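You operate a simulated robot arm through the tools that you are given. There is no shell and no other tool. Be economical: measure what you need, move in short steps, check, and stop when the job is done.

Carry out the task below with a simulated robot arm. There is one attempt and no reset: what you move stays moved.

Task
Try the blue sensor on the tester: GOOD tray if it passes, REJECT tray if it shows DEAD.
Fine: window toward the test block; switch on and slide the block up to it; leave both so.

It is judged by the outcome, as a careful person would: the job done as asked, and still so three seconds after it is handed in. It fails if anything else is knocked over, pushed out of place, dropped, spilled or broken.

Robot
A 6-joint arm with a two-finger parallel gripper, fixed in place. Base frame: the origin is at the foot of the arm, x ahead of it, y to its left, z up; the work surface is at about z = 0.004. Readings come in m, degrees, newtons and seconds.
With the tool pointing down near the work surface it reaches from about 0.16 to 0.4 m from the base axis. Its first joint turns from -66.0 to 66.0 degrees. Payload 1.57 kg.
The TCP is the grasp point between the finger pads, 0.03 m short of the fingertips. In the tool frame z runs along the fingers and y along their closing line. Largest opening 0.08 m; finger width 0.017, thickness 0.012; the body of the gripper, 0.04 by 0.082 m, starts 0.08 m behind the TCP.
Orientation is that of the tool frame in the base frame, as a unit quaternion [x, y, z, w]. With the fingers straight down and closing along the base's y, the tool's x points along the base's -x, its y along +y and its z along -z.

Tools
- The arm moves only by the tool move_arm. Its arguments are lists of equal length, an entry for each row: "offset": the shift along the tool's x, y, z in m, a list of three; "delta_rot": the turn, a rotation vector about the tool's x, y, z in degrees, a list of three. In form: {"offset": [[x, y, z], ...], "delta_rot": [[ax, ay, az], ...]}. A call has 1 to 8 rows; each row shifts and turns the commanded pose from where the row before left it, along the tool's axes as they then stand. "claw" is the closure, from 0 (fully open) to 1 (shut), set as the call begins (left out, the last holds). Each row takes 0.2 s and may step no farther than 0.05 m and 8.6 degrees from the row before; otherwise, or with a gripper value out of range, the whole call is refused. A pose out of reach is approached as far as the arm can. The call stops where the force on the tool passes 40 N (or 10 N more than at its start, if that is more) or the arm is blocked; 0.2 s more then pass. The fingers move at their own pace (about 0.153 m/s each) and stop on an object; they squeeze with about 28 N. The grip force told is the motor's: it shows also when the fingers shut on nothing. Time passes only in rows, and 0.2 s behind the last, so rows that do not move let the fingers close. It gives the time, the measured TCP pose, the force on the tool (base axes), the opening and the grip force at its end, in the units of the frame above (readings bear some noise), with the torque about the TCP (base axes, N m) and any sound that the robot's microphone picked up.
- Cameras (640 x 400 px; columns grow to the right, rows downward): "scene" is fixed at [0.0537, -0.3311, 0.4212]; the picture's right is [0.79, -0.62, 0.00], its down [-0.37, -0.47, -0.80] and it looks along [0.50, 0.63, -0.59] (base axes); focal length 220 px, centre (320, 200). "wrist" rides on the gripper at [0.072, -0.007, -0.122] in the tool frame; the picture's right is [0.09, 1.00, 0.00], its down [-0.84, 0.08, -0.54] and it looks along [-0.54, 0.05, 0.84] (tool axes); focal length 238 px, centre (320, 200). There is no depth. A picture from a camera that has moved, and an enlarged one, comes with that camera's place and axes in the base frame and with its lens.
- grab_frame(camera): a new picture of that camera. The clock stands still meanwhile.
- close_up(camera, box): a new picture of the part [left, top, right, bottom] of that camera's present view, enlarged. The clock stands still meanwhile.
- hand_in(): hands the job in; it is judged then, once.

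Go step by step. Nothing tells you positions but the pictures and the camera data: compare them with the known pose of the tool, close in by small moves and look again before you grip or let go. The budget is 120 turns and 68 pictures, counting those below and the enlarged ones. Unless the task says otherwise, let go and move clear before handing in, and close with one line.

The tools are called as a command line: name --argument value ..., lists and objects as JSON in quotes. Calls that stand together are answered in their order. move_arm: Moves the arm, as the interface text tells. Its arguments: {"type":"object","properties":{"offset":{"type":"array","items":{"type":"array","items":{"type":"number"}}},"delta_rot":{"type":"array","items":{"type":"array","items":{"type":"number"}}},"claw":{"type":"number"}},"required":["offset","delta_rot"]} The other tools are called the same way: grab_frame (camera) takes a picture; close_up (camera, box) takes an enlarged picture of a part of a camera's view; hand_in () hands the job in.

At the start:

```text
time_s: 0.0
ee_pos: [0.2279, 0.0203, 0.2975]
ee_rot: [0.0, 1.0, 0.001, 0.0]
contact_force: [0.5, -0.2, 0.3]
moment: [-0.02, -0.02, 0.05]
opening: 0.0801
gripper_force: 0.1
```

scene: 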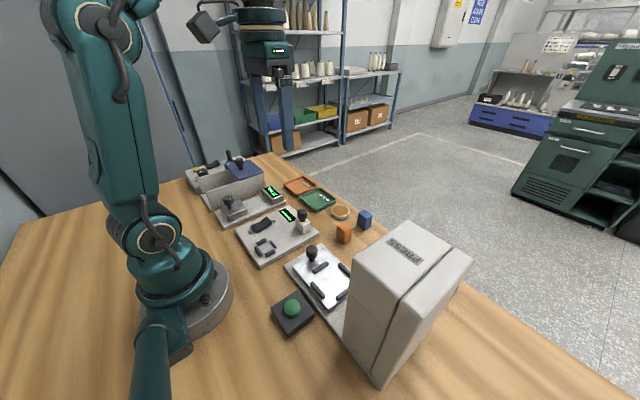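
wrist: 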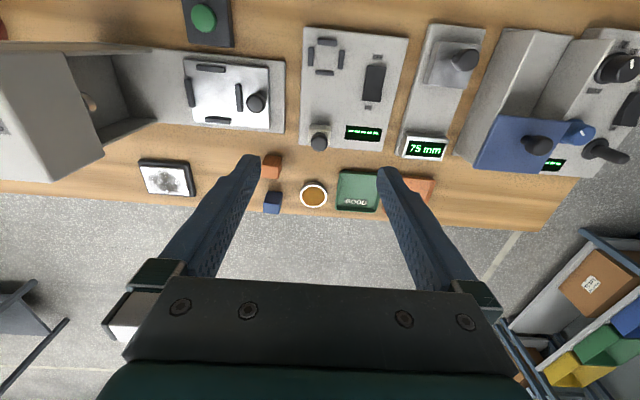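

I see several stations, an orange and a blue block, and GOOD and reject trays. I'll take close-ups to work out which station is the tester.

close_up --camera "scene" --box '[180, 150, 380, 275]'

close_up --camera "wrist" --box '[240, 20, 480, 220]'

close_up --camera "wrist" --box '[440, 20, 640, 220]'

```text
3.20 times, centred on (280, 212) of scene
camera zoom: at [0.0537, -0.3311, 0.4212], right [0.79, -0.62, 0.0], down [-0.37, -0.47, -0.8], along [0.5, 0.63, -0.59], focal length 702 px, centre (448, 160)
```

zoom: 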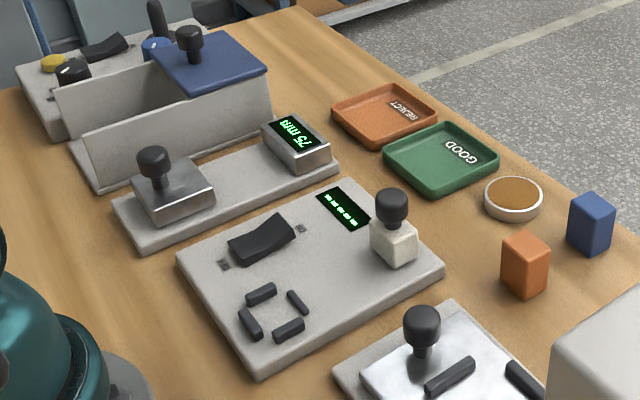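

```text
2.00 times, centred on (360, 120) of wrist
camera zoom: at [0.1552, 0.015, 0.4198], right [-0.09, 1.0, 0.0], down [0.84, 0.08, 0.54], along [0.54, 0.05, -0.84], focal length 477 px, centre (240, 360)
```

zoom: 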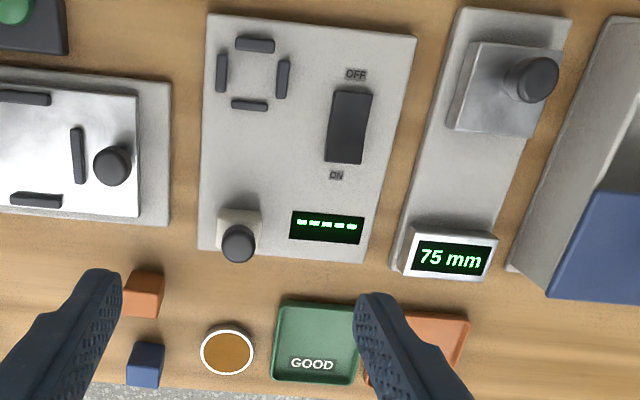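

```text
2.00 times, centred on (540, 120) of wrist
camera zoom: at [0.1552, 0.015, 0.4198], right [-0.09, 1.0, 0.0], down [0.84, 0.08, 0.54], along [0.54, 0.05, -0.84], focal length 477 px, centre (-120, 360)
```

zoom: 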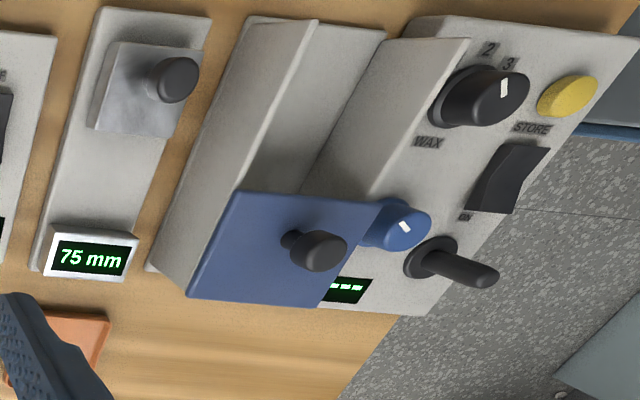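

The tester looks like the plate with the four-post socket, the ON/OFF rocker and the white sliding block. Next I'll look closely at the blue sensor for its window and check the plate again.

close_up --camera "scene" --box '[325, 195, 389, 250]'

move_arm --offset '[[-0.04, -0.03, 0.03], [-0.04, -0.03, 0.03]]' --delta_rot '[[0, 0, 0], [0, 0, 0]]'

grab_frame --camera "wrist"

```text
7.27 times, centred on (357, 222) of scene
camera zoom: at [0.0537, -0.3311, 0.4212], right [0.79, -0.62, 0.0], down [-0.37, -0.47, -0.8], along [0.5, 0.63, -0.59], focal length 1596 px, centre (51, 36)
```

zoom: 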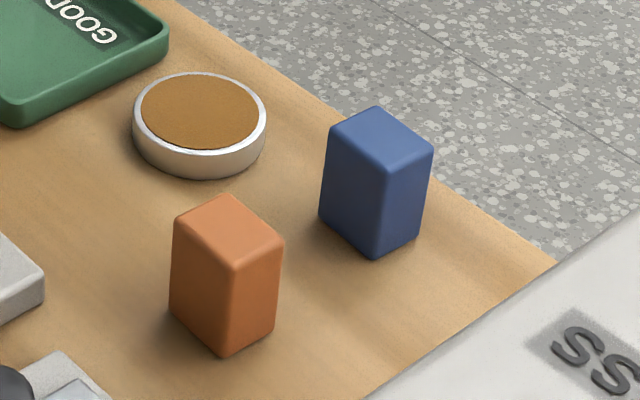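

```text
refused: row 1 steps farther than a row can; nothing moved
```

```text
61 pictures are left
camera wrist: at [0.1552, 0.015, 0.4198], right [-0.09, 1.0, 0.0], down [0.84, 0.08, 0.54], along [0.54, 0.05, -0.84], focal length 238 px, centre (320, 200)
```

wrist: 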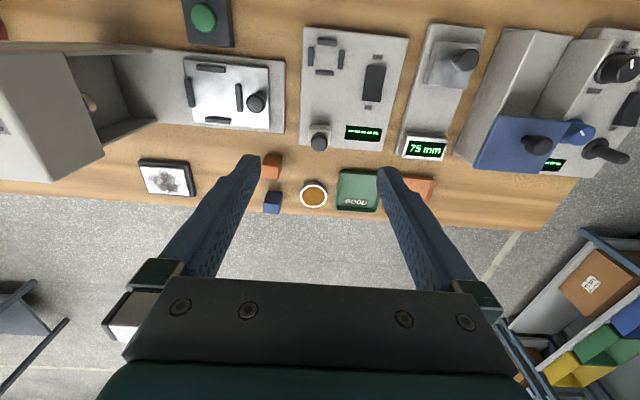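

The blue sensor stands near (0.43, -0.056) and is about 0.042 tall. Its -x and -y faces show no window. I'll move the wrist camera round to see its +y side.

move_arm --offset '[[-0.036, 0.004, 0.02], [-0.036, 0.004, 0.02], [-0.036, 0.004, 0.02], [-0.03, 0.003, 0.02], [0, 0, 0], [0, 0, 0], [0, 0, 0], [0, 0, 0]]' --delta_rot '[[0, 0, 0], [0, 0, 0], [0, 0, 0], [0, 0, 0], [0, 0, 8.5], [0, 0, 8.5], [0, 0, 8.5], [0, 0, 8.5]]'

move_arm --offset '[[0, 0, 0], [0, 0, 0], [0, 0, 0], [0, 0, 0], [0, 0, 0], [0, 0, 0], [0, 0, 0.02], [0, 0, 0]]' --delta_rot '[[0, 0, 8.5], [0, 0, 8.5], [0, 0, 8.5], [0, 0, 8.5], [0, 0, 8.5], [0, 0, 8.5], [0, 0, 5], [0, 0, 0]]'

grab_frame --camera "wrist"

```text
time_s: 1.8
ee_pos: [0.3578, 0.0346, 0.2147]
ee_rot: [0.294, 0.956, 0.0, -0.001]
contact_force: [-0.5, -0.2, 0.2]
moment: [-0.03, -0.01, 0.0]
opening: 0.0796
gripper_force: 0.0
out of reach, approached as far as the arm can: row 4
```

```text
time_s: 3.6
ee_pos: [0.36, 0.0359, 0.194]
ee_rot: [0.708, 0.706, 0.002, 0.001]
contact_force: [0.3, -0.3, -0.3]
moment: [0.01, -0.03, 0.0]
opening: 0.0798
gripper_force: 0.1
```

```text
60 pictures are left
camera wrist: at [0.3523, 0.1075, 0.3157], right [1.0, 0.09, 0.0], down [0.07, -0.84, 0.54], along [0.05, -0.54, -0.84], focal length 238 px, centre (320, 200)
```

wrist: 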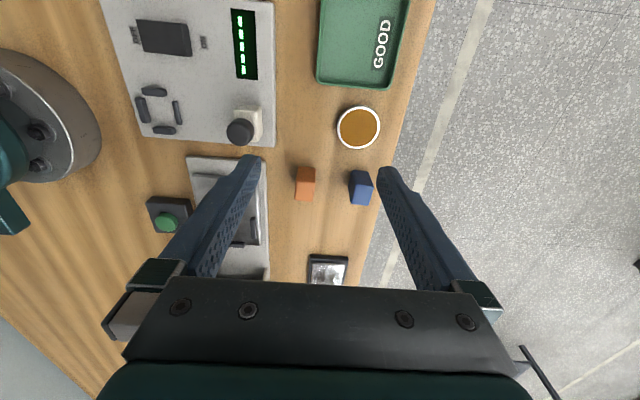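

close_up --camera "wrist" --box '[280, 150, 400, 225]'

close_up --camera "wrist" --box '[110, 0, 290, 160]'

```text
5.33 times, centred on (340, 188) of wrist
camera zoom: at [0.3523, 0.1075, 0.3157], right [1.0, 0.09, 0.0], down [0.07, -0.84, 0.54], along [0.05, -0.54, -0.84], focal length 1271 px, centre (213, 267)
```

zoom: 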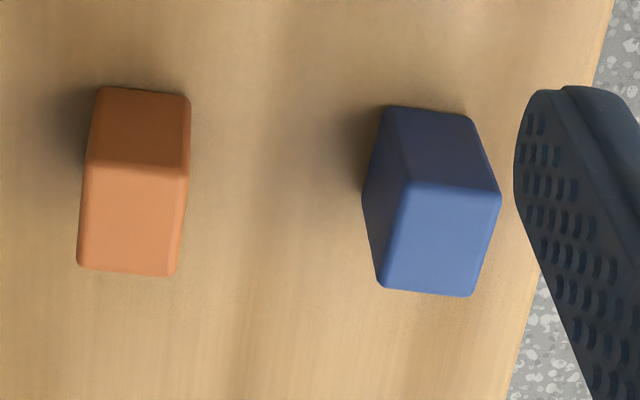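

```text
2.50 times, centred on (200, 80) of wrist
camera zoom: at [0.3523, 0.1075, 0.3157], right [1.0, 0.09, 0.0], down [0.07, -0.84, 0.54], along [0.05, -0.54, -0.84], focal length 596 px, centre (620, 500)
```

zoom: 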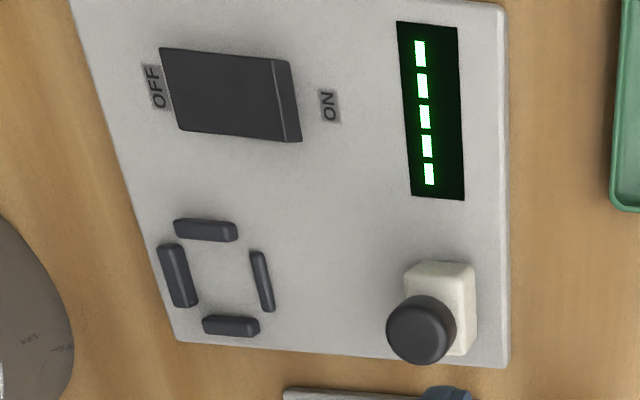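

Neither the +y face nor the -y face has a window, so it is probably on the far (+x) face. That is already the right way round for the tester. I'll turn back and approach with a slight forward tilt to reach it.

move_arm --offset '[[0, 0, 0], [0, 0, 0], [0, 0, 0], [0, 0, 0], [0, 0, 0], [0, 0, 0], [0, 0, 0], [0, 0, 0]]' --delta_rot '[[0, 0, -8.5], [0, 0, -8.5], [0, 0, -8.5], [0, 0, -8.5], [0, 0, -8.5], [0, 0, -8.5], [0, 0, -8.5], [0, 0, -8.5]]'

move_arm --offset '[[0, 0, 0], [0, 0, 0], [0, 0, 0], [0, -0.03, 0.0], [0, -0.03, 0.0], [0, -0.03, 0.0], [0, 0, 0], [0, 0, 0]]' --delta_rot '[[0, 0, -8.5], [0, 0, -8.5], [0, 0, -4.5], [0, 0, 0], [0, 0, 0], [0, 0, 0], [0, -8.5, 0], [0, -8.5, 0]]'

grab_frame --camera "wrist"

```text
time_s: 5.4
ee_pos: [0.3594, 0.0339, 0.1932]
ee_rot: [0.19, 0.982, -0.001, 0.0]
contact_force: [-0.1, 0.1, 0.7]
moment: [0.04, -0.01, 0.01]
opening: 0.0804
gripper_force: 0.1
```

```text
time_s: 7.2
ee_pos: [0.3583, -0.0545, 0.1949]
ee_rot: [0.004, 0.989, -0.001, 0.149]
contact_force: [-0.1, -0.4, -0.8]
moment: [0.03, 0.0, -0.03]
opening: 0.0799
gripper_force: 0.2
```

```text
57 pictures are left
camera wrist: at [0.2525, -0.0603, 0.2903], right [-0.08, 1.0, -0.03], down [0.64, 0.07, 0.76], along [0.76, 0.04, -0.64], focal length 238 px, centre (320, 200)
```

wrist: 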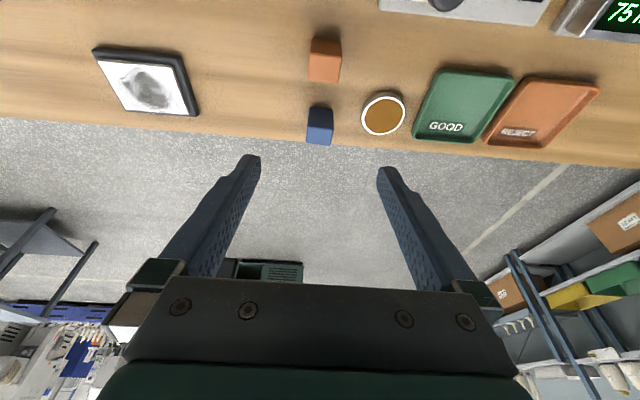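

close_up --camera "wrist" --box '[270, 30, 370, 155]'

```text
3.20 times, centred on (320, 92) of wrist
camera zoom: at [0.2525, -0.0603, 0.2903], right [-0.08, 1.0, -0.03], down [0.64, 0.07, 0.76], along [0.76, 0.04, -0.64], focal length 763 px, centre (320, 544)
```

zoom: 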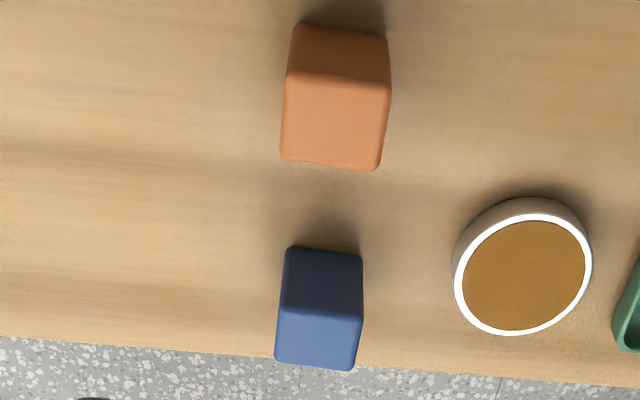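

The blue sensor's top centre is near (0.423, -0.054), and it is yawed about -4°. The ring cup sits close beside it, so I'll narrow the fingers first and move in above it.

move_arm --offset '[[-0.0128, 0, 0.03], [-0.0128, 0, 0.03], [-0.0128, 0, 0.03], [0, 0, 0], [0, 0, 0]]' --delta_rot '[[0, 0, 0], [0, 0, 0], [0, 0, 0], [1.17, 0, 3.82], [0, 0, 0]]' --claw 0.35

grab_frame --camera "wrist"

close_up --camera "scene" --box '[280, 140, 440, 260]'

```text
time_s: 8.4
ee_pos: [0.4199, -0.0559, 0.1196]
ee_rot: [0.04, 0.988, -0.006, 0.148]
contact_force: [1.1, 0.1, -0.1]
moment: [0.04, -0.02, -0.01]
opening: 0.0519
gripper_force: 0.1
```

```text
55 pictures are left
camera wrist: at [0.3157, -0.054, 0.2146], right [-0.01, 1.0, -0.03], down [0.65, 0.03, 0.76], along [0.76, -0.01, -0.65], focal length 238 px, centre (320, 200)
```

wrist: 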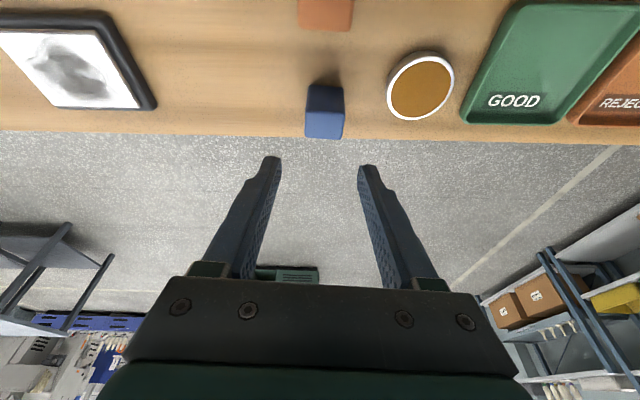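

```text
3.33 times, centred on (360, 200) of scene
camera zoom: at [0.0537, -0.3311, 0.4212], right [0.79, -0.62, 0.0], down [-0.37, -0.47, -0.8], along [0.5, 0.63, -0.59], focal length 732 px, centre (187, 200)
```

zoom: 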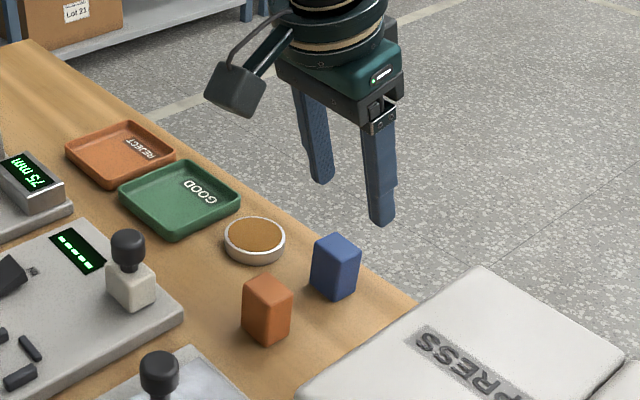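

Aligned with the sensor to within 2 mm. I'll descend along the vertical and check before gripping.

move_arm --offset '[[0.0088, 0.002, 0.0323], [0.0088, 0, 0.0323], [0, 0, 0]]' --delta_rot '[[0, 0, 0], [0, 0, 0], [0, 0, 0]]'

grab_frame --camera "wrist"

close_up --camera "scene" --box '[300, 150, 428, 250]'

```text
time_s: 9.2
ee_pos: [0.4242, -0.0553, 0.0511]
ee_rot: [0.039, 0.988, -0.006, 0.148]
contact_force: [0.2, 0.2, 0.1]
moment: [0.03, -0.03, -0.03]
opening: 0.0519
gripper_force: 0.1
```

```text
53 pictures are left
camera wrist: at [0.3198, -0.0529, 0.1466], right [-0.01, 1.0, -0.03], down [0.65, 0.03, 0.76], along [0.76, -0.01, -0.65], focal length 238 px, centre (320, 200)
```

wrist: 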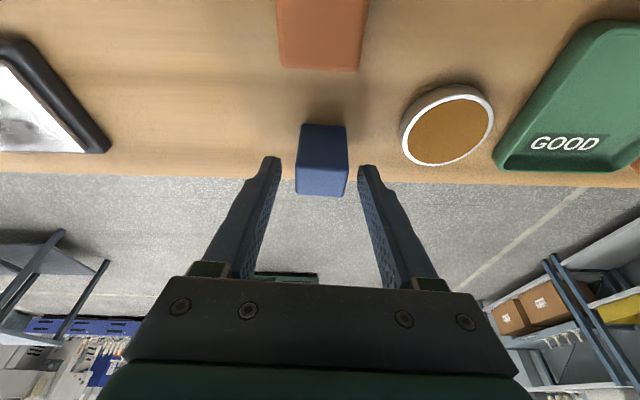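

```text
4.00 times, centred on (364, 200) of scene
camera zoom: at [0.0537, -0.3311, 0.4212], right [0.79, -0.62, 0.0], down [-0.37, -0.47, -0.8], along [0.5, 0.63, -0.59], focal length 878 px, centre (144, 200)
```

zoom: 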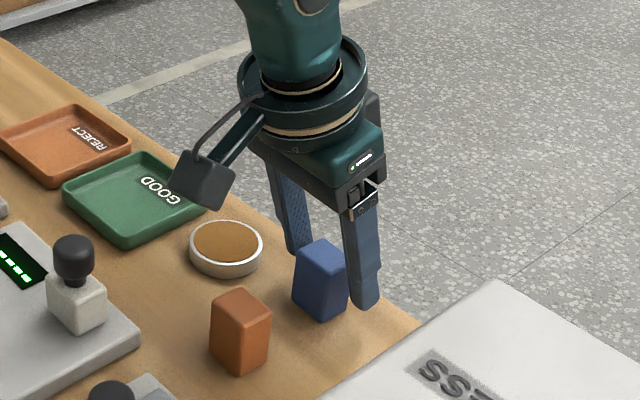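

The fingers straddle the sensor. I'll close on it.

move_arm --offset '[[0, 0, 0], [0, 0, 0], [0, 0, 0]]' --delta_rot '[[0, 0, 0], [0, 0, 0], [0, 0, 0]]' --claw 1

grab_frame --camera "wrist"

```text
time_s: 10.0
ee_pos: [0.4251, -0.0557, 0.0525]
ee_rot: [0.039, 0.988, -0.006, 0.148]
contact_force: [0.3, 0.3, -0.3]
moment: [0.02, -0.01, -0.01]
opening: 0.0311
gripper_force: 27.7
```

```text
51 pictures are left
camera wrist: at [0.3197, -0.0529, 0.1469], right [-0.01, 1.0, -0.03], down [0.65, 0.03, 0.76], along [0.76, -0.01, -0.65], focal length 238 px, centre (320, 200)
```

wrist: 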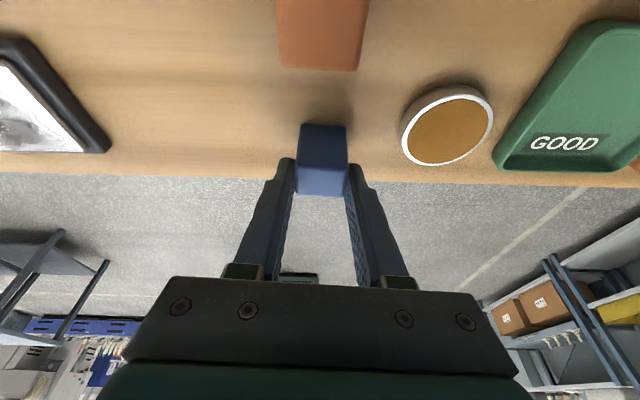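

Gripped at 31 mm width. I'll lift, pull back and turn the far face toward the scene camera to look for the window.

move_arm --offset '[[-0.0131, 0, -0.043], [-0.0131, 0, -0.043], [0.038, 0, -0.012], [0.038, 0, -0.012], [0, 0, 0], [0, 0, 0], [0, 0, 0], [0, 0, 0]]' --delta_rot '[[0, 0, 0], [0, 0, 0], [0, 0, 0], [0, 0, 0], [2.48, 0, 8.13], [2.48, 0, 8.13], [2.48, 0, 8.13], [2.48, 0, 8.13]]'

move_arm --offset '[[0, 0, 0], [0, 0, 0], [0, 0, 0], [0, 0, 0], [0, 0, 0], [0, 0, 0], [0, 0, 0]]' --delta_rot '[[2.48, 0, 8.13], [2.48, 0, 8.13], [2.48, 0, 8.13], [2.48, 0, 8.13], [2.48, 0, 8.13], [2.48, 0, 8.13], [0, 0, 0]]'

grab_frame --camera "scene"

```text
time_s: 11.8
ee_pos: [0.3464, -0.0473, 0.1435]
ee_rot: [0.328, 0.933, -0.05, 0.139]
contact_force: [-0.4, -0.3, -0.4]
moment: [0.0, 0.01, 0.03]
opening: 0.0308
gripper_force: 27.7
```

```text
time_s: 13.4
ee_pos: [0.3454, -0.0486, 0.1436]
ee_rot: [0.698, 0.701, -0.104, 0.105]
contact_force: [-0.1, -0.5, -0.7]
moment: [-0.01, 0.05, -0.01]
opening: 0.031
gripper_force: 27.9
```

```text
50 pictures are left
```

scene: 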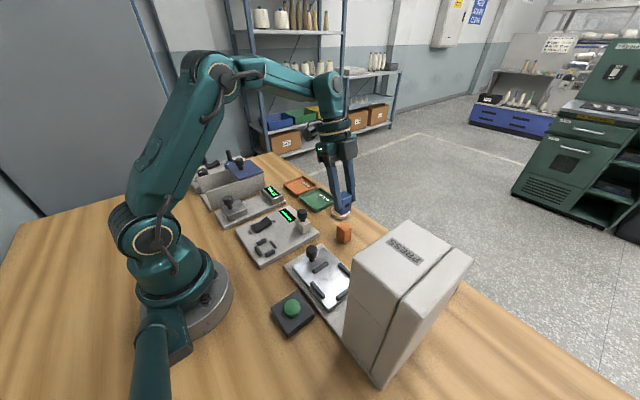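

close_up --camera "scene" --box '[312, 170, 376, 225]'

```text
7.27 times, centred on (344, 198) of scene
camera zoom: at [0.0537, -0.3311, 0.4212], right [0.79, -0.62, 0.0], down [-0.37, -0.47, -0.8], along [0.5, 0.63, -0.59], focal length 1596 px, centre (146, 218)
```

zoom: 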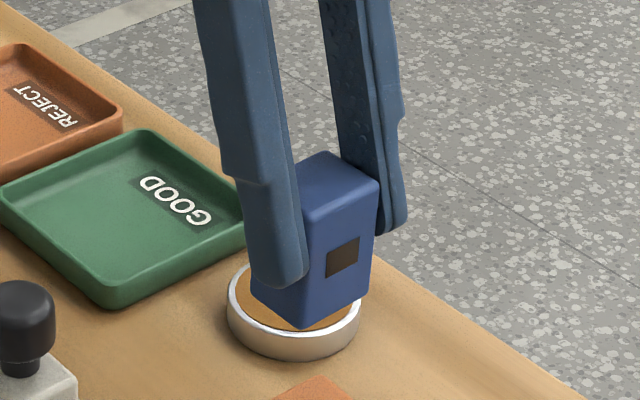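

The window is on the original far face, so the sensor's present orientation suits the tester. The socket is too close to the base for the tilted grip, so I'll turn back and set the sensor down upright on clear table near (0.34, 0.01) to regrasp it vertically.

move_arm --offset '[[0, 0, 0], [0, 0, 0], [0, 0, 0], [0, 0, 0], [0, 0, 0], [0, 0, 0], [0, 0, 0], [0, 0, 0]]' --delta_rot '[[-2.48, 0, -8.13], [-2.48, 0, -8.13], [-2.48, 0, -8.13], [-2.48, 0, -8.13], [-2.48, 0, -8.13], [-2.48, 0, -8.13], [-2.48, 0, -8.13], [-2.48, 0, -8.13]]'

move_arm --offset '[[0, 0, 0], [0, 0, 0], [0, 0, 0], [0, 0.03, 0], [0, 0.03, 0], [0, 0, 0]]' --delta_rot '[[-2.48, 0, -8.13], [-2.48, 0, -8.13], [-1.31, 0, -4.3], [0, 0, 0], [0, 0, 0], [0, 0, 0]]'

grab_frame --camera "wrist"

close_up --camera "scene" --box '[230, 150, 390, 250]'

```text
time_s: 15.2
ee_pos: [0.3453, -0.0478, 0.1423]
ee_rot: [0.183, 0.972, -0.027, 0.145]
contact_force: [-0.1, -0.1, 0.0]
moment: [0.02, 0.01, -0.01]
opening: 0.031
gripper_force: 28.2
```

```text
time_s: 16.6
ee_pos: [0.3436, 0.0144, 0.1444]
ee_rot: [0.0, 0.989, 0.0, 0.148]
contact_force: [0.8, 0.2, -0.8]
moment: [-0.02, -0.03, 0.03]
opening: 0.0308
gripper_force: 28.0
```

```text
48 pictures are left
camera wrist: at [0.2386, 0.0075, 0.2395], right [-0.09, 1.0, -0.03], down [0.64, 0.08, 0.76], along [0.76, 0.05, -0.65], focal length 238 px, centre (320, 200)
```

wrist: 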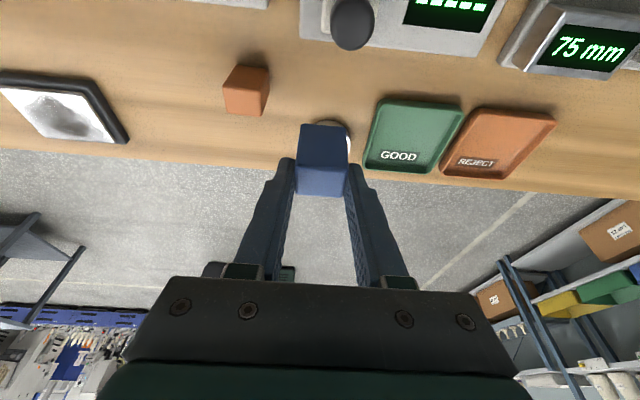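

```text
4.00 times, centred on (310, 200) of scene
camera zoom: at [0.0537, -0.3311, 0.4212], right [0.79, -0.62, 0.0], down [-0.37, -0.47, -0.8], along [0.5, 0.63, -0.59], focal length 878 px, centre (360, 200)
```

zoom: 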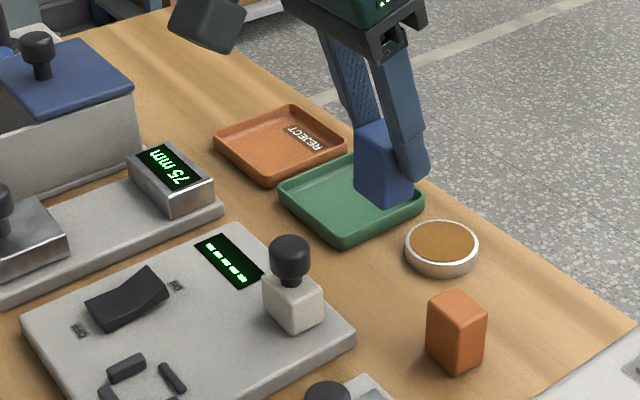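

The spot at about (0.335, 0.013) is clear of the plate, cup and orange block. I'll lower the sensor there.

move_arm --offset '[[0.0168, -0.001, 0.042], [0.0168, 0, 0.042], [0, 0, 0], [0, 0, 0]]' --delta_rot '[[0, 0, 0], [0, 0, 0], [0, 0, 0], [0, 0, 0]]'

close_up --camera "scene" --box '[270, 170, 370, 250]'

```text
time_s: 17.6
ee_pos: [0.3364, 0.0109, 0.0535]
ee_rot: [0.001, 0.989, 0.0, 0.148]
contact_force: [0.1, 0.0, -0.4]
moment: [0.01, -0.02, 0.0]
opening: 0.0306
gripper_force: 28.3
```

```text
5.00 times, centred on (320, 210) of scene
camera zoom: at [0.0537, -0.3311, 0.4212], right [0.79, -0.62, 0.0], down [-0.37, -0.47, -0.8], along [0.5, 0.63, -0.59], focal length 1098 px, centre (320, 150)
```

zoom: 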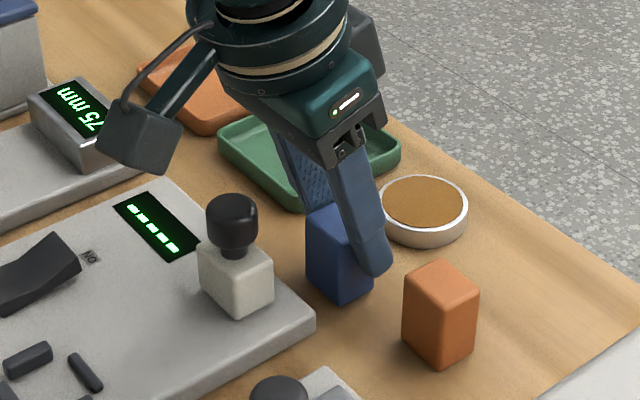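

move_arm --offset '[[0.0003, 0, 0.001], [0.0003, 0, 0.001], [0, 0, 0]]' --delta_rot '[[0, 0, 0], [0, 0, 0], [0, 0, 0]]'

```text
time_s: 18.4
ee_pos: [0.3365, 0.0123, 0.0509]
ee_rot: [0.0, 0.989, -0.001, 0.149]
contact_force: [-1.8, -2.2, 7.9]
moment: [-0.13, 0.09, -0.01]
opening: 0.0306
gripper_force: 27.5
```

The sensor has touched down with about 8 N of contact. I'll open gently to 0.05, bring the tool vertical about its TCP and look.

move_arm --offset '[[0, 0, 0], [0, 0, 0], [0, 0, 0], [0, 0, 0], [0, 0, 0]]' --delta_rot '[[0, 0, 0], [0, 0, 0], [0, 8.5, 0], [0, 8.5, 0], [0, 0, 0]]' --claw 0.38

grab_frame --camera "wrist"

close_up --camera "scene" --box '[270, 170, 370, 250]'

```text
time_s: 19.6
ee_pos: [0.3364, 0.0118, 0.0504]
ee_rot: [0.0, 1.0, 0.0, -0.001]
contact_force: [0.1, -0.3, -0.4]
moment: [0.04, 0.02, 0.01]
opening: 0.0497
gripper_force: 0.1
```

```text
45 pictures are left
camera wrist: at [0.2638, 0.0049, 0.1731], right [-0.09, 1.0, 0.0], down [0.84, 0.08, 0.54], along [0.54, 0.05, -0.84], focal length 238 px, centre (320, 200)
```

wrist: 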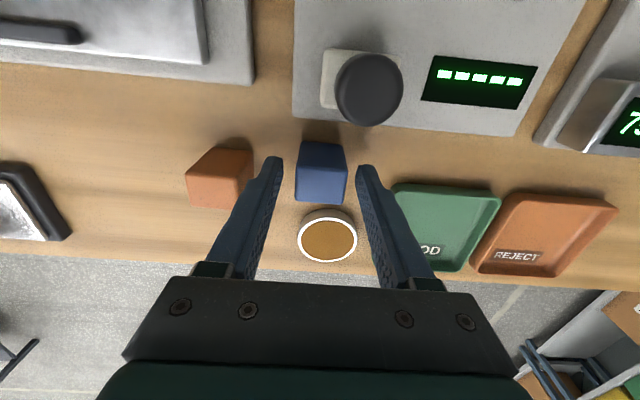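

```text
5.00 times, centred on (320, 210) of scene
camera zoom: at [0.0537, -0.3311, 0.4212], right [0.79, -0.62, 0.0], down [-0.37, -0.47, -0.8], along [0.5, 0.63, -0.59], focal length 1098 px, centre (320, 150)
```

zoom: 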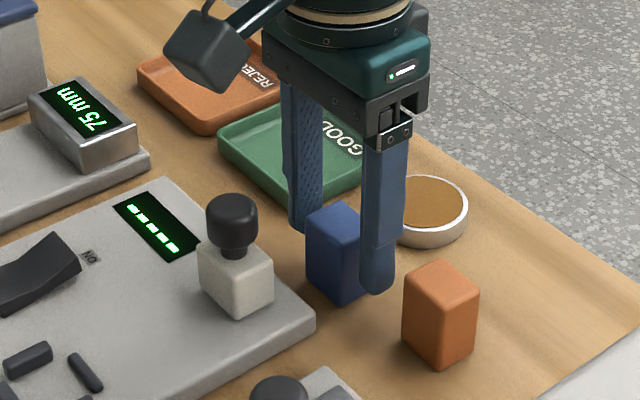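

The sensor stands upright and centred on the TCP. Before picking it up vertically I'll look closely at the socket and switch with the view unobstructed.

move_arm --offset '[[0, 0, -0.045], [0, 0, -0.045], [0.04, 0.004, -0.01], [0.04, 0.004, 0], [0.045, 0.004, 0], [0, 0, 0]]' --delta_rot '[[0, 0, 0], [0, 0, 0], [0, 0, 0], [0, 0, 0], [0, 0, 0], [0, 0, 0]]'

grab_frame --camera "wrist"

close_up --camera "wrist" --box '[260, 30, 420, 130]'

close_up --camera "scene" --box '[225, 195, 325, 275]'

```text
time_s: 21.0
ee_pos: [0.2108, 0.0252, 0.1525]
ee_rot: [0.001, 1.0, 0.0, 0.0]
contact_force: [0.0, -0.9, 0.1]
moment: [0.0, -0.02, 0.01]
opening: 0.0496
gripper_force: 0.1
```

```text
43 pictures are left
camera wrist: at [0.1381, 0.0188, 0.2737], right [-0.09, 1.0, 0.0], down [0.84, 0.08, 0.54], along [0.54, 0.05, -0.84], focal length 238 px, centre (320, 200)
```

wrist: 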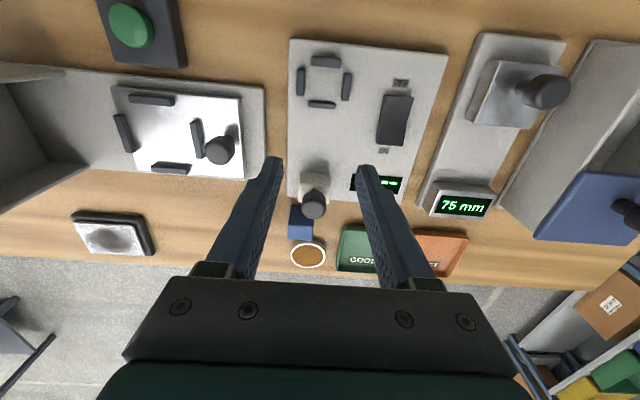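

```text
4.00 times, centred on (340, 80) of wrist
camera zoom: at [0.1381, 0.0188, 0.2737], right [-0.09, 1.0, 0.0], down [0.84, 0.08, 0.54], along [0.54, 0.05, -0.84], focal length 953 px, centre (240, 680)
```

zoom: 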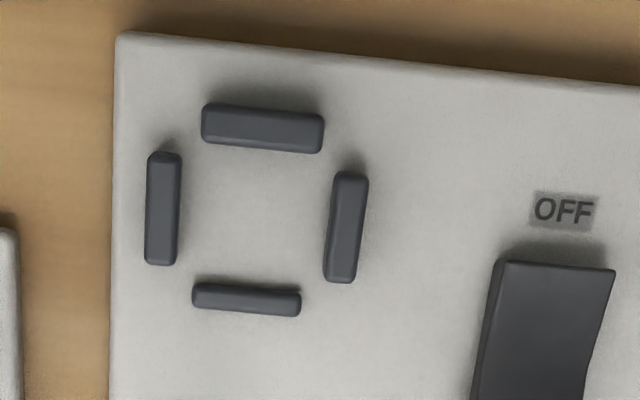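

```text
5.00 times, centred on (275, 235) of scene
camera zoom: at [0.0537, -0.3311, 0.4212], right [0.79, -0.62, 0.0], down [-0.37, -0.47, -0.8], along [0.5, 0.63, -0.59], focal length 1098 px, centre (545, 25)
```

zoom: 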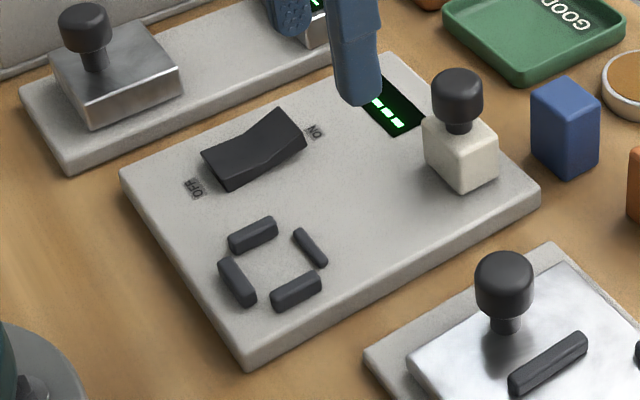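

The socket centre is at about (0.170, 0.0256) with a few mm of clearance on each side. The bars are low, and the switch is OFF with its ON side raised. I'll go back and pick the sensor up vertically.

move_arm --offset '[[-0.042, -0.0044, 0], [-0.042, -0.0044, 0], [-0.041, -0.0044, 0], [0, 0, 0.04], [0, 0, 0.04], [0, 0, 0.0215], [0, 0, 0]]' --delta_rot '[[0, 0, 0], [0, 0, 0], [0, 0, 0], [0, 0, 0], [0, 0, 0], [0, 0, 0], [0, 0, 0]]'

grab_frame --camera "wrist"

```text
time_s: 22.6
ee_pos: [0.3359, 0.0092, 0.0487]
ee_rot: [0.001, 1.0, 0.0, 0.0]
contact_force: [-0.2, 0.3, -0.1]
moment: [-0.02, -0.01, 0.0]
opening: 0.0496
gripper_force: 0.1
```

```text
40 pictures are left
camera wrist: at [0.2626, 0.0033, 0.1712], right [-0.09, 1.0, 0.0], down [0.84, 0.08, 0.54], along [0.54, 0.05, -0.84], focal length 238 px, centre (320, 200)
```

wrist: 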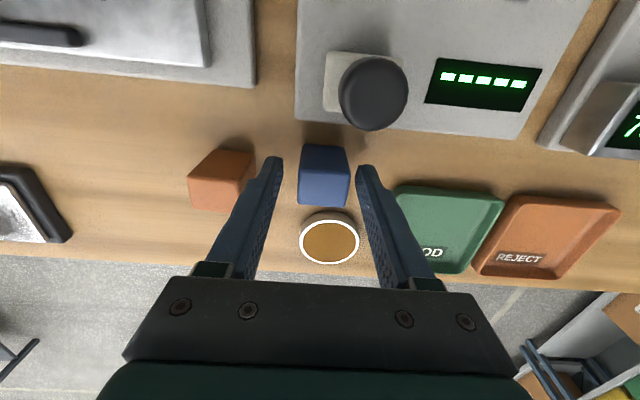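

move_arm --offset '[[0, 0.0016, -0.002], [0, 0, 0]]' --delta_rot '[[0, 0, 0], [0, 0, 0]]'

move_arm --offset '[[0, 0, 0], [0, 0, 0], [0, 0, 0]]' --delta_rot '[[0, 0, 0], [0, 0, 0], [0, 0, 0]]' --claw 1

move_arm --offset '[[0, 0, -0.045], [0, 0, -0.045], [0, 0, 0]]' --delta_rot '[[0, 0, 0], [0, 0, 0], [0, 0, 0]]'

grab_frame --camera "wrist"

```text
time_s: 23.2
ee_pos: [0.337, 0.0118, 0.051]
ee_rot: [0.0, 1.0, 0.0, 0.0]
contact_force: [0.7, -0.2, -0.1]
moment: [-0.02, -0.01, 0.0]
opening: 0.0498
gripper_force: 0.2
```

```text
time_s: 24.0
ee_pos: [0.3367, 0.0119, 0.0514]
ee_rot: [0.0, 1.0, 0.0, 0.0]
contact_force: [-0.3, -0.1, 0.2]
moment: [-0.01, 0.01, 0.0]
opening: 0.0309
gripper_force: 28.0
```

```text
time_s: 24.8
ee_pos: [0.3383, 0.0108, 0.1416]
ee_rot: [0.001, 1.0, 0.0, 0.001]
contact_force: [0.2, -0.1, -0.4]
moment: [0.04, 0.03, 0.04]
opening: 0.0313
gripper_force: 27.7
```

```text
39 pictures are left
camera wrist: at [0.2647, 0.0042, 0.2637], right [-0.09, 1.0, 0.0], down [0.84, 0.08, 0.54], along [0.54, 0.05, -0.84], focal length 238 px, centre (320, 200)
```

wrist: 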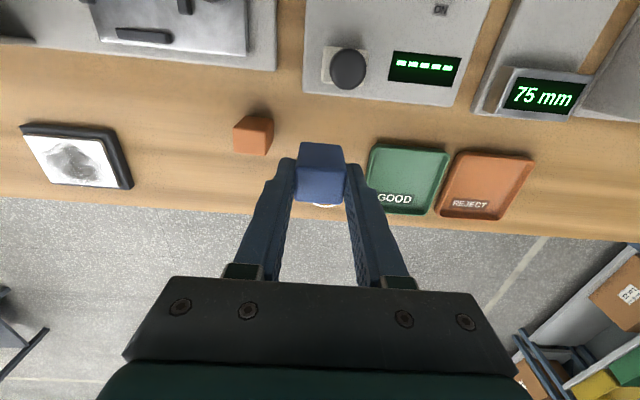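

Sensor held vertically. I'll carry it high over the test block to above the socket and check before lowering.

move_arm --offset '[[0, 0, -0.03], [0.0413, 0.0036, 0], [0.0413, 0.0036, 0], [0.0413, 0.0036, 0], [0.0413, 0.0036, 0], [0, 0, 0.04], [0, 0, 0.04], [0, 0, 0]]' --delta_rot '[[0, 0, 0], [0, 0, 0], [0, 0, 0], [0, 0, 0], [0, 0, 0], [0, 0, 0], [0, 0, 0], [0, 0, 0]]'

grab_frame --camera "wrist"

close_up --camera "scene" --box '[215, 180, 315, 270]'

```text
time_s: 26.6
ee_pos: [0.1727, 0.0243, 0.0891]
ee_rot: [0.001, 1.0, -0.001, 0.0]
contact_force: [-0.3, 0.4, 0.1]
moment: [0.0, 0.01, 0.04]
opening: 0.031
gripper_force: 28.0
```

```text
38 pictures are left
camera wrist: at [0.0994, 0.0179, 0.2122], right [-0.09, 1.0, 0.0], down [0.84, 0.08, 0.54], along [0.54, 0.05, -0.84], focal length 238 px, centre (320, 200)
```

wrist: 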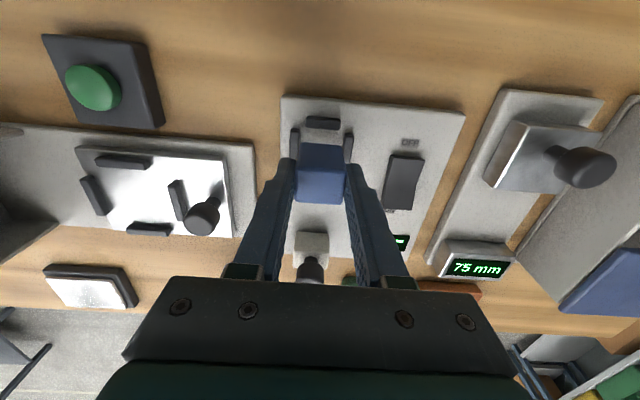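

```text
4.44 times, centred on (265, 225) of scene
camera zoom: at [0.0537, -0.3311, 0.4212], right [0.79, -0.62, 0.0], down [-0.37, -0.47, -0.8], along [0.5, 0.63, -0.59], focal length 976 px, centre (564, 89)
```

zoom: 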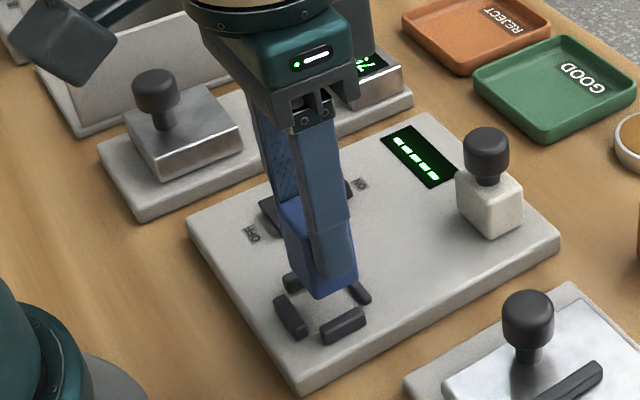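

close_up --camera "wrist" --box '[265, 90, 385, 215]'

```text
3.20 times, centred on (325, 152) of wrist
camera zoom: at [0.0994, 0.0179, 0.2122], right [-0.09, 1.0, 0.0], down [0.84, 0.08, 0.54], along [0.54, 0.05, -0.84], focal length 763 px, centre (304, 352)
```

zoom: 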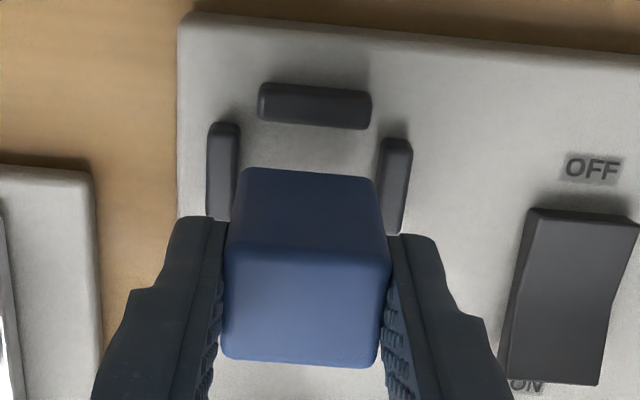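

The sensor is centred over the socket to about 1 mm in each direction. I'll lower it most of the way, then step down to contact.

move_arm --offset '[[0.001, 0.0006, 0.012], [0, 0, 0.01], [0, 0, 0]]' --delta_rot '[[0, 0, 0], [0, 0, 0], [0, 0, 0]]'

close_up --camera "wrist" --box '[265, 90, 385, 215]'

close_up --camera "scene" --box '[225, 210, 305, 270]'

```text
time_s: 27.4
ee_pos: [0.1708, 0.0266, 0.0681]
ee_rot: [-0.001, 1.0, 0.0, 0.001]
contact_force: [-0.8, 0.9, -0.3]
moment: [0.01, 0.01, 0.02]
opening: 0.0307
gripper_force: 28.1
```

```text
3.20 times, centred on (325, 152) of wrist
camera zoom: at [0.0979, 0.0196, 0.1905], right [-0.09, 1.0, 0.0], down [0.84, 0.08, 0.54], along [0.54, 0.05, -0.84], focal length 763 px, centre (304, 352)
```

zoom: 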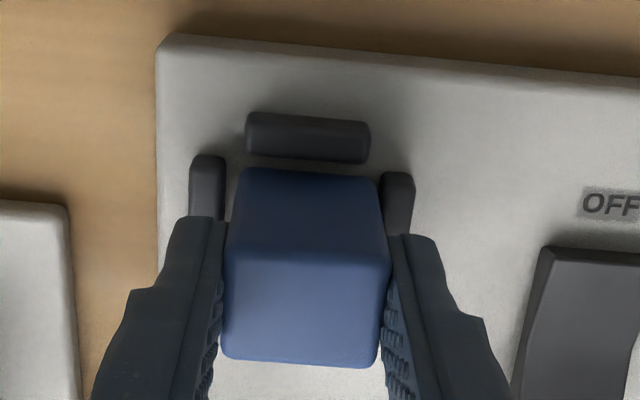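

```text
6.67 times, centred on (265, 240) of scene
camera zoom: at [0.0537, -0.3311, 0.4212], right [0.79, -0.62, 0.0], down [-0.37, -0.47, -0.8], along [0.5, 0.63, -0.59], focal length 1463 px, centre (687, -67)
```

zoom: 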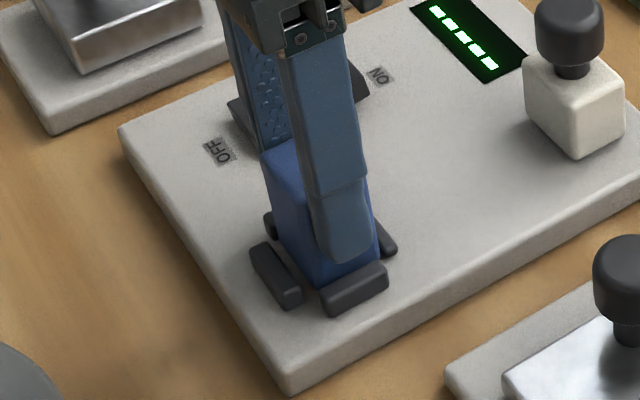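

Looks well aligned, perhaps 1 mm too far toward +y. I'll make that correction and step down until it touches.

move_arm --offset '[[0, -0.001, 0.002], [0, 0, 0.002], [0, 0, 0.001], [0, 0, 0]]' --delta_rot '[[0, 0, 0], [0, 0, 0], [0, 0, 0], [0, 0, 0]]'

close_up --camera "scene" --box '[225, 210, 305, 270]'

```text
time_s: 28.4
ee_pos: [0.171, 0.025, 0.0646]
ee_rot: [0.0, 1.0, 0.0, 0.0]
contact_force: [-0.2, -1.8, 23.9]
moment: [-0.11, -0.05, -0.03]
opening: 0.0308
gripper_force: 28.2
```

```text
6.67 times, centred on (265, 240) of scene
camera zoom: at [0.0537, -0.3311, 0.4212], right [0.79, -0.62, 0.0], down [-0.37, -0.47, -0.8], along [0.5, 0.63, -0.59], focal length 1463 px, centre (687, -67)
```

zoom: 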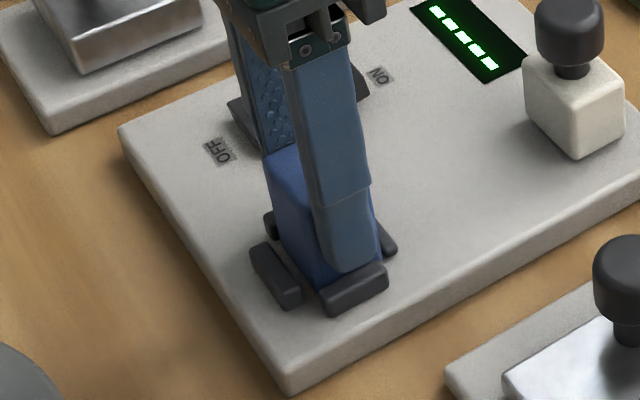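

move_arm --offset '[[0, 0, -0.001], [0, 0, 0]]' --delta_rot '[[0, 0, 0], [0, 0, 0]]'

close_up --camera "wrist" --box '[265, 90, 385, 215]'

```text
time_s: 29.0
ee_pos: [0.1699, 0.0257, 0.0645]
ee_rot: [0.001, 1.0, -0.001, 0.0]
contact_force: [0.4, -0.2, -0.5]
moment: [0.0, -0.04, 0.0]
opening: 0.031
gripper_force: 28.4
```

```text
3.20 times, centred on (325, 152) of wrist
camera zoom: at [0.0975, 0.0191, 0.1874], right [-0.09, 1.0, 0.0], down [0.84, 0.08, 0.54], along [0.54, 0.05, -0.84], focal length 763 px, centre (304, 352)
```

zoom: 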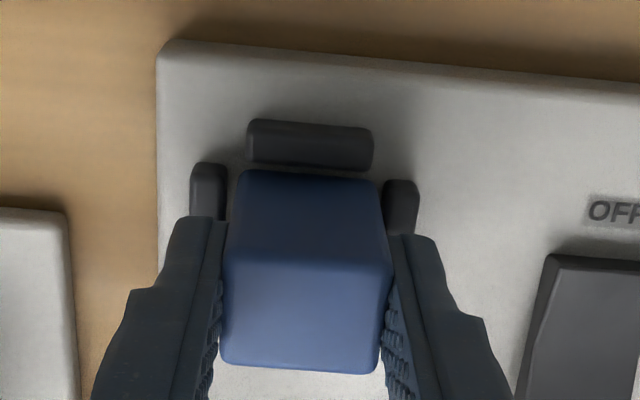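

The sensor appears to be seated between the four bars. I'll release it and rise to inspect.

move_arm --offset '[[0, 0, 0], [0, 0, 0], [0, 0, 0]]' --delta_rot '[[0, 0, 0], [0, 0, 0], [0, 0, 0]]' --claw 0.4

move_arm --offset '[[0, 0, -0.04], [0, 0, -0.04], [-0.03, 0.02, -0.01], [0, 0, 0]]' --delta_rot '[[0, 0, 0], [0, 0, 0], [0, 0, 0], [0, 0, 0]]'

grab_frame --camera "wrist"

close_up --camera "scene" --box '[225, 200, 325, 270]'

```text
time_s: 29.8
ee_pos: [0.1709, 0.0261, 0.066]
ee_rot: [0.0, 1.0, 0.0, 0.0]
contact_force: [0.2, 0.1, 0.0]
moment: [0.01, -0.02, -0.02]
opening: 0.0477
gripper_force: 0.0
```

```text
time_s: 30.8
ee_pos: [0.2002, 0.0459, 0.1558]
ee_rot: [0.0, 1.0, -0.001, 0.0]
contact_force: [0.2, -0.8, 0.3]
moment: [-0.02, 0.02, -0.01]
opening: 0.0481
gripper_force: 0.1
```

```text
31 pictures are left
camera wrist: at [0.1281, 0.0398, 0.2775], right [-0.09, 1.0, 0.0], down [0.84, 0.08, 0.54], along [0.54, 0.05, -0.84], focal length 238 px, centre (320, 200)
```

wrist: 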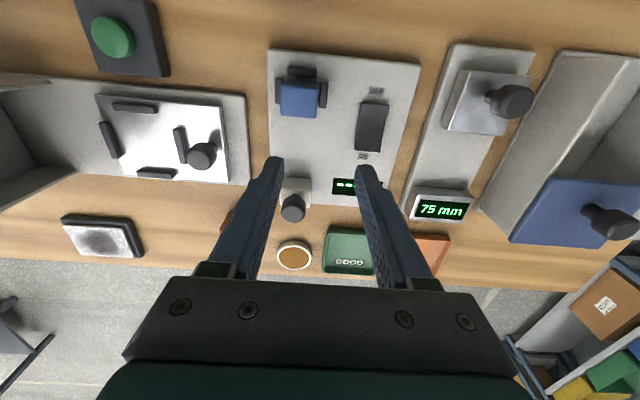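

```text
5.71 times, centred on (275, 235) of scene
camera zoom: at [0.0537, -0.3311, 0.4212], right [0.79, -0.62, 0.0], down [-0.37, -0.47, -0.8], along [0.5, 0.63, -0.59], focal length 1254 px, centre (577, 0)
```

zoom: 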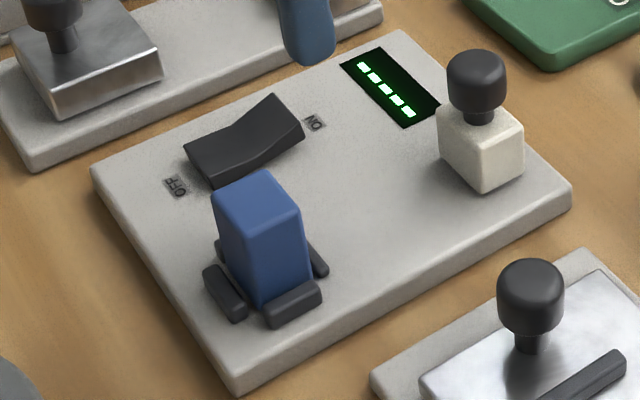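

The sensor is seated upright with its window facing the block. Now the switch: its ON end is at about (0.207, 0.100). I'll shut the fingers and position above it.

move_arm --offset '[[-0.003, 0.027, 0], [-0.003, 0.027, 0], [0, 0, 0.035], [0, 0, 0.035], [0, 0, 0]]' --delta_rot '[[0, 0, 0], [0, 0, 0], [0, 0, 0], [0, 0, 0], [0, 0, 0]]' --claw 1

close_up --camera "wrist" --box '[230, 80, 430, 205]'

close_up --camera "scene" --box '[225, 180, 325, 260]'

```text
time_s: 32.0
ee_pos: [0.2069, 0.0994, 0.0848]
ee_rot: [0.001, 1.0, 0.0, 0.0]
contact_force: [0.3, 0.0, 0.9]
moment: [-0.02, -0.01, 0.03]
opening: 0.0001
gripper_force: 21.4
```

```text
3.20 times, centred on (330, 142) of wrist
camera zoom: at [0.1336, 0.0933, 0.2069], right [-0.09, 1.0, 0.0], down [0.84, 0.08, 0.54], along [0.54, 0.05, -0.84], focal length 763 px, centre (288, 384)
```

zoom: 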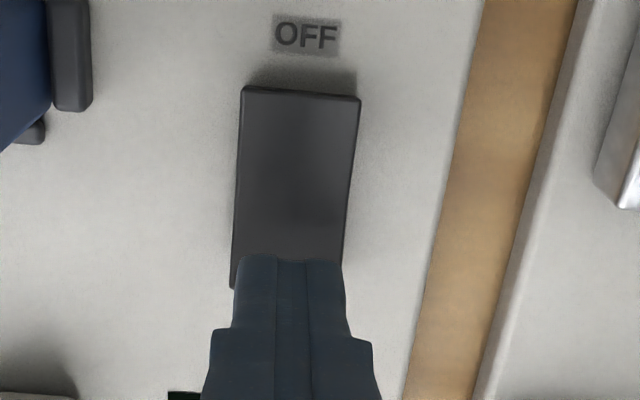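

```text
5.00 times, centred on (275, 220) of scene
camera zoom: at [0.0537, -0.3311, 0.4212], right [0.79, -0.62, 0.0], down [-0.37, -0.47, -0.8], along [0.5, 0.63, -0.59], focal length 1098 px, centre (545, 100)
```

zoom: 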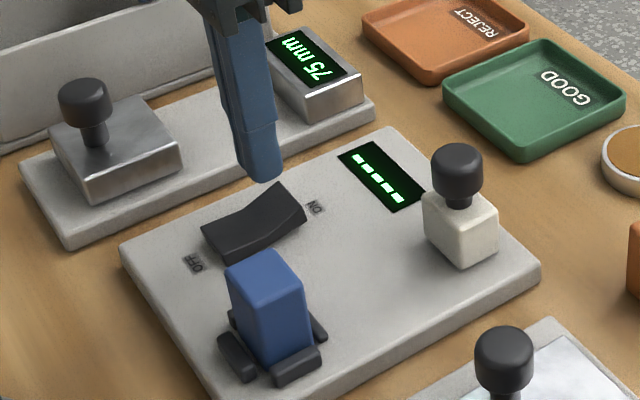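

Centred over the ON half. I'll press down in small steps.

move_arm --offset '[[0, 0, 0.006], [0, 0, 0.005], [0, 0, 0.004], [0, 0, 0.004], [0, 0, 0.003], [0, 0, 0]]' --delta_rot '[[0, 0, 0], [0, 0, 0], [0, 0, 0], [0, 0, 0], [0, 0, 0], [0, 0, 0]]'

close_up --camera "scene" --box '[225, 180, 325, 260]'

```text
time_s: 33.4
ee_pos: [0.2065, 0.1004, 0.0624]
ee_rot: [0.0, 1.0, 0.001, -0.001]
contact_force: [-0.3, 0.1, 0.3]
moment: [0.01, -0.01, 0.02]
opening: 0.0
gripper_force: 21.4
```

```text
5.00 times, centred on (275, 220) of scene
camera zoom: at [0.0537, -0.3311, 0.4212], right [0.79, -0.62, 0.0], down [-0.37, -0.47, -0.8], along [0.5, 0.63, -0.59], focal length 1098 px, centre (545, 100)
```

zoom: 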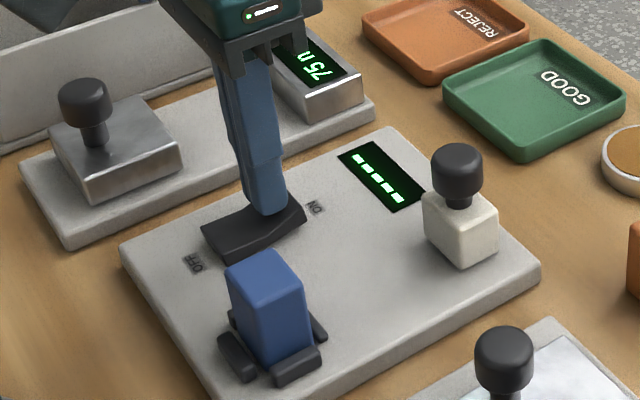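

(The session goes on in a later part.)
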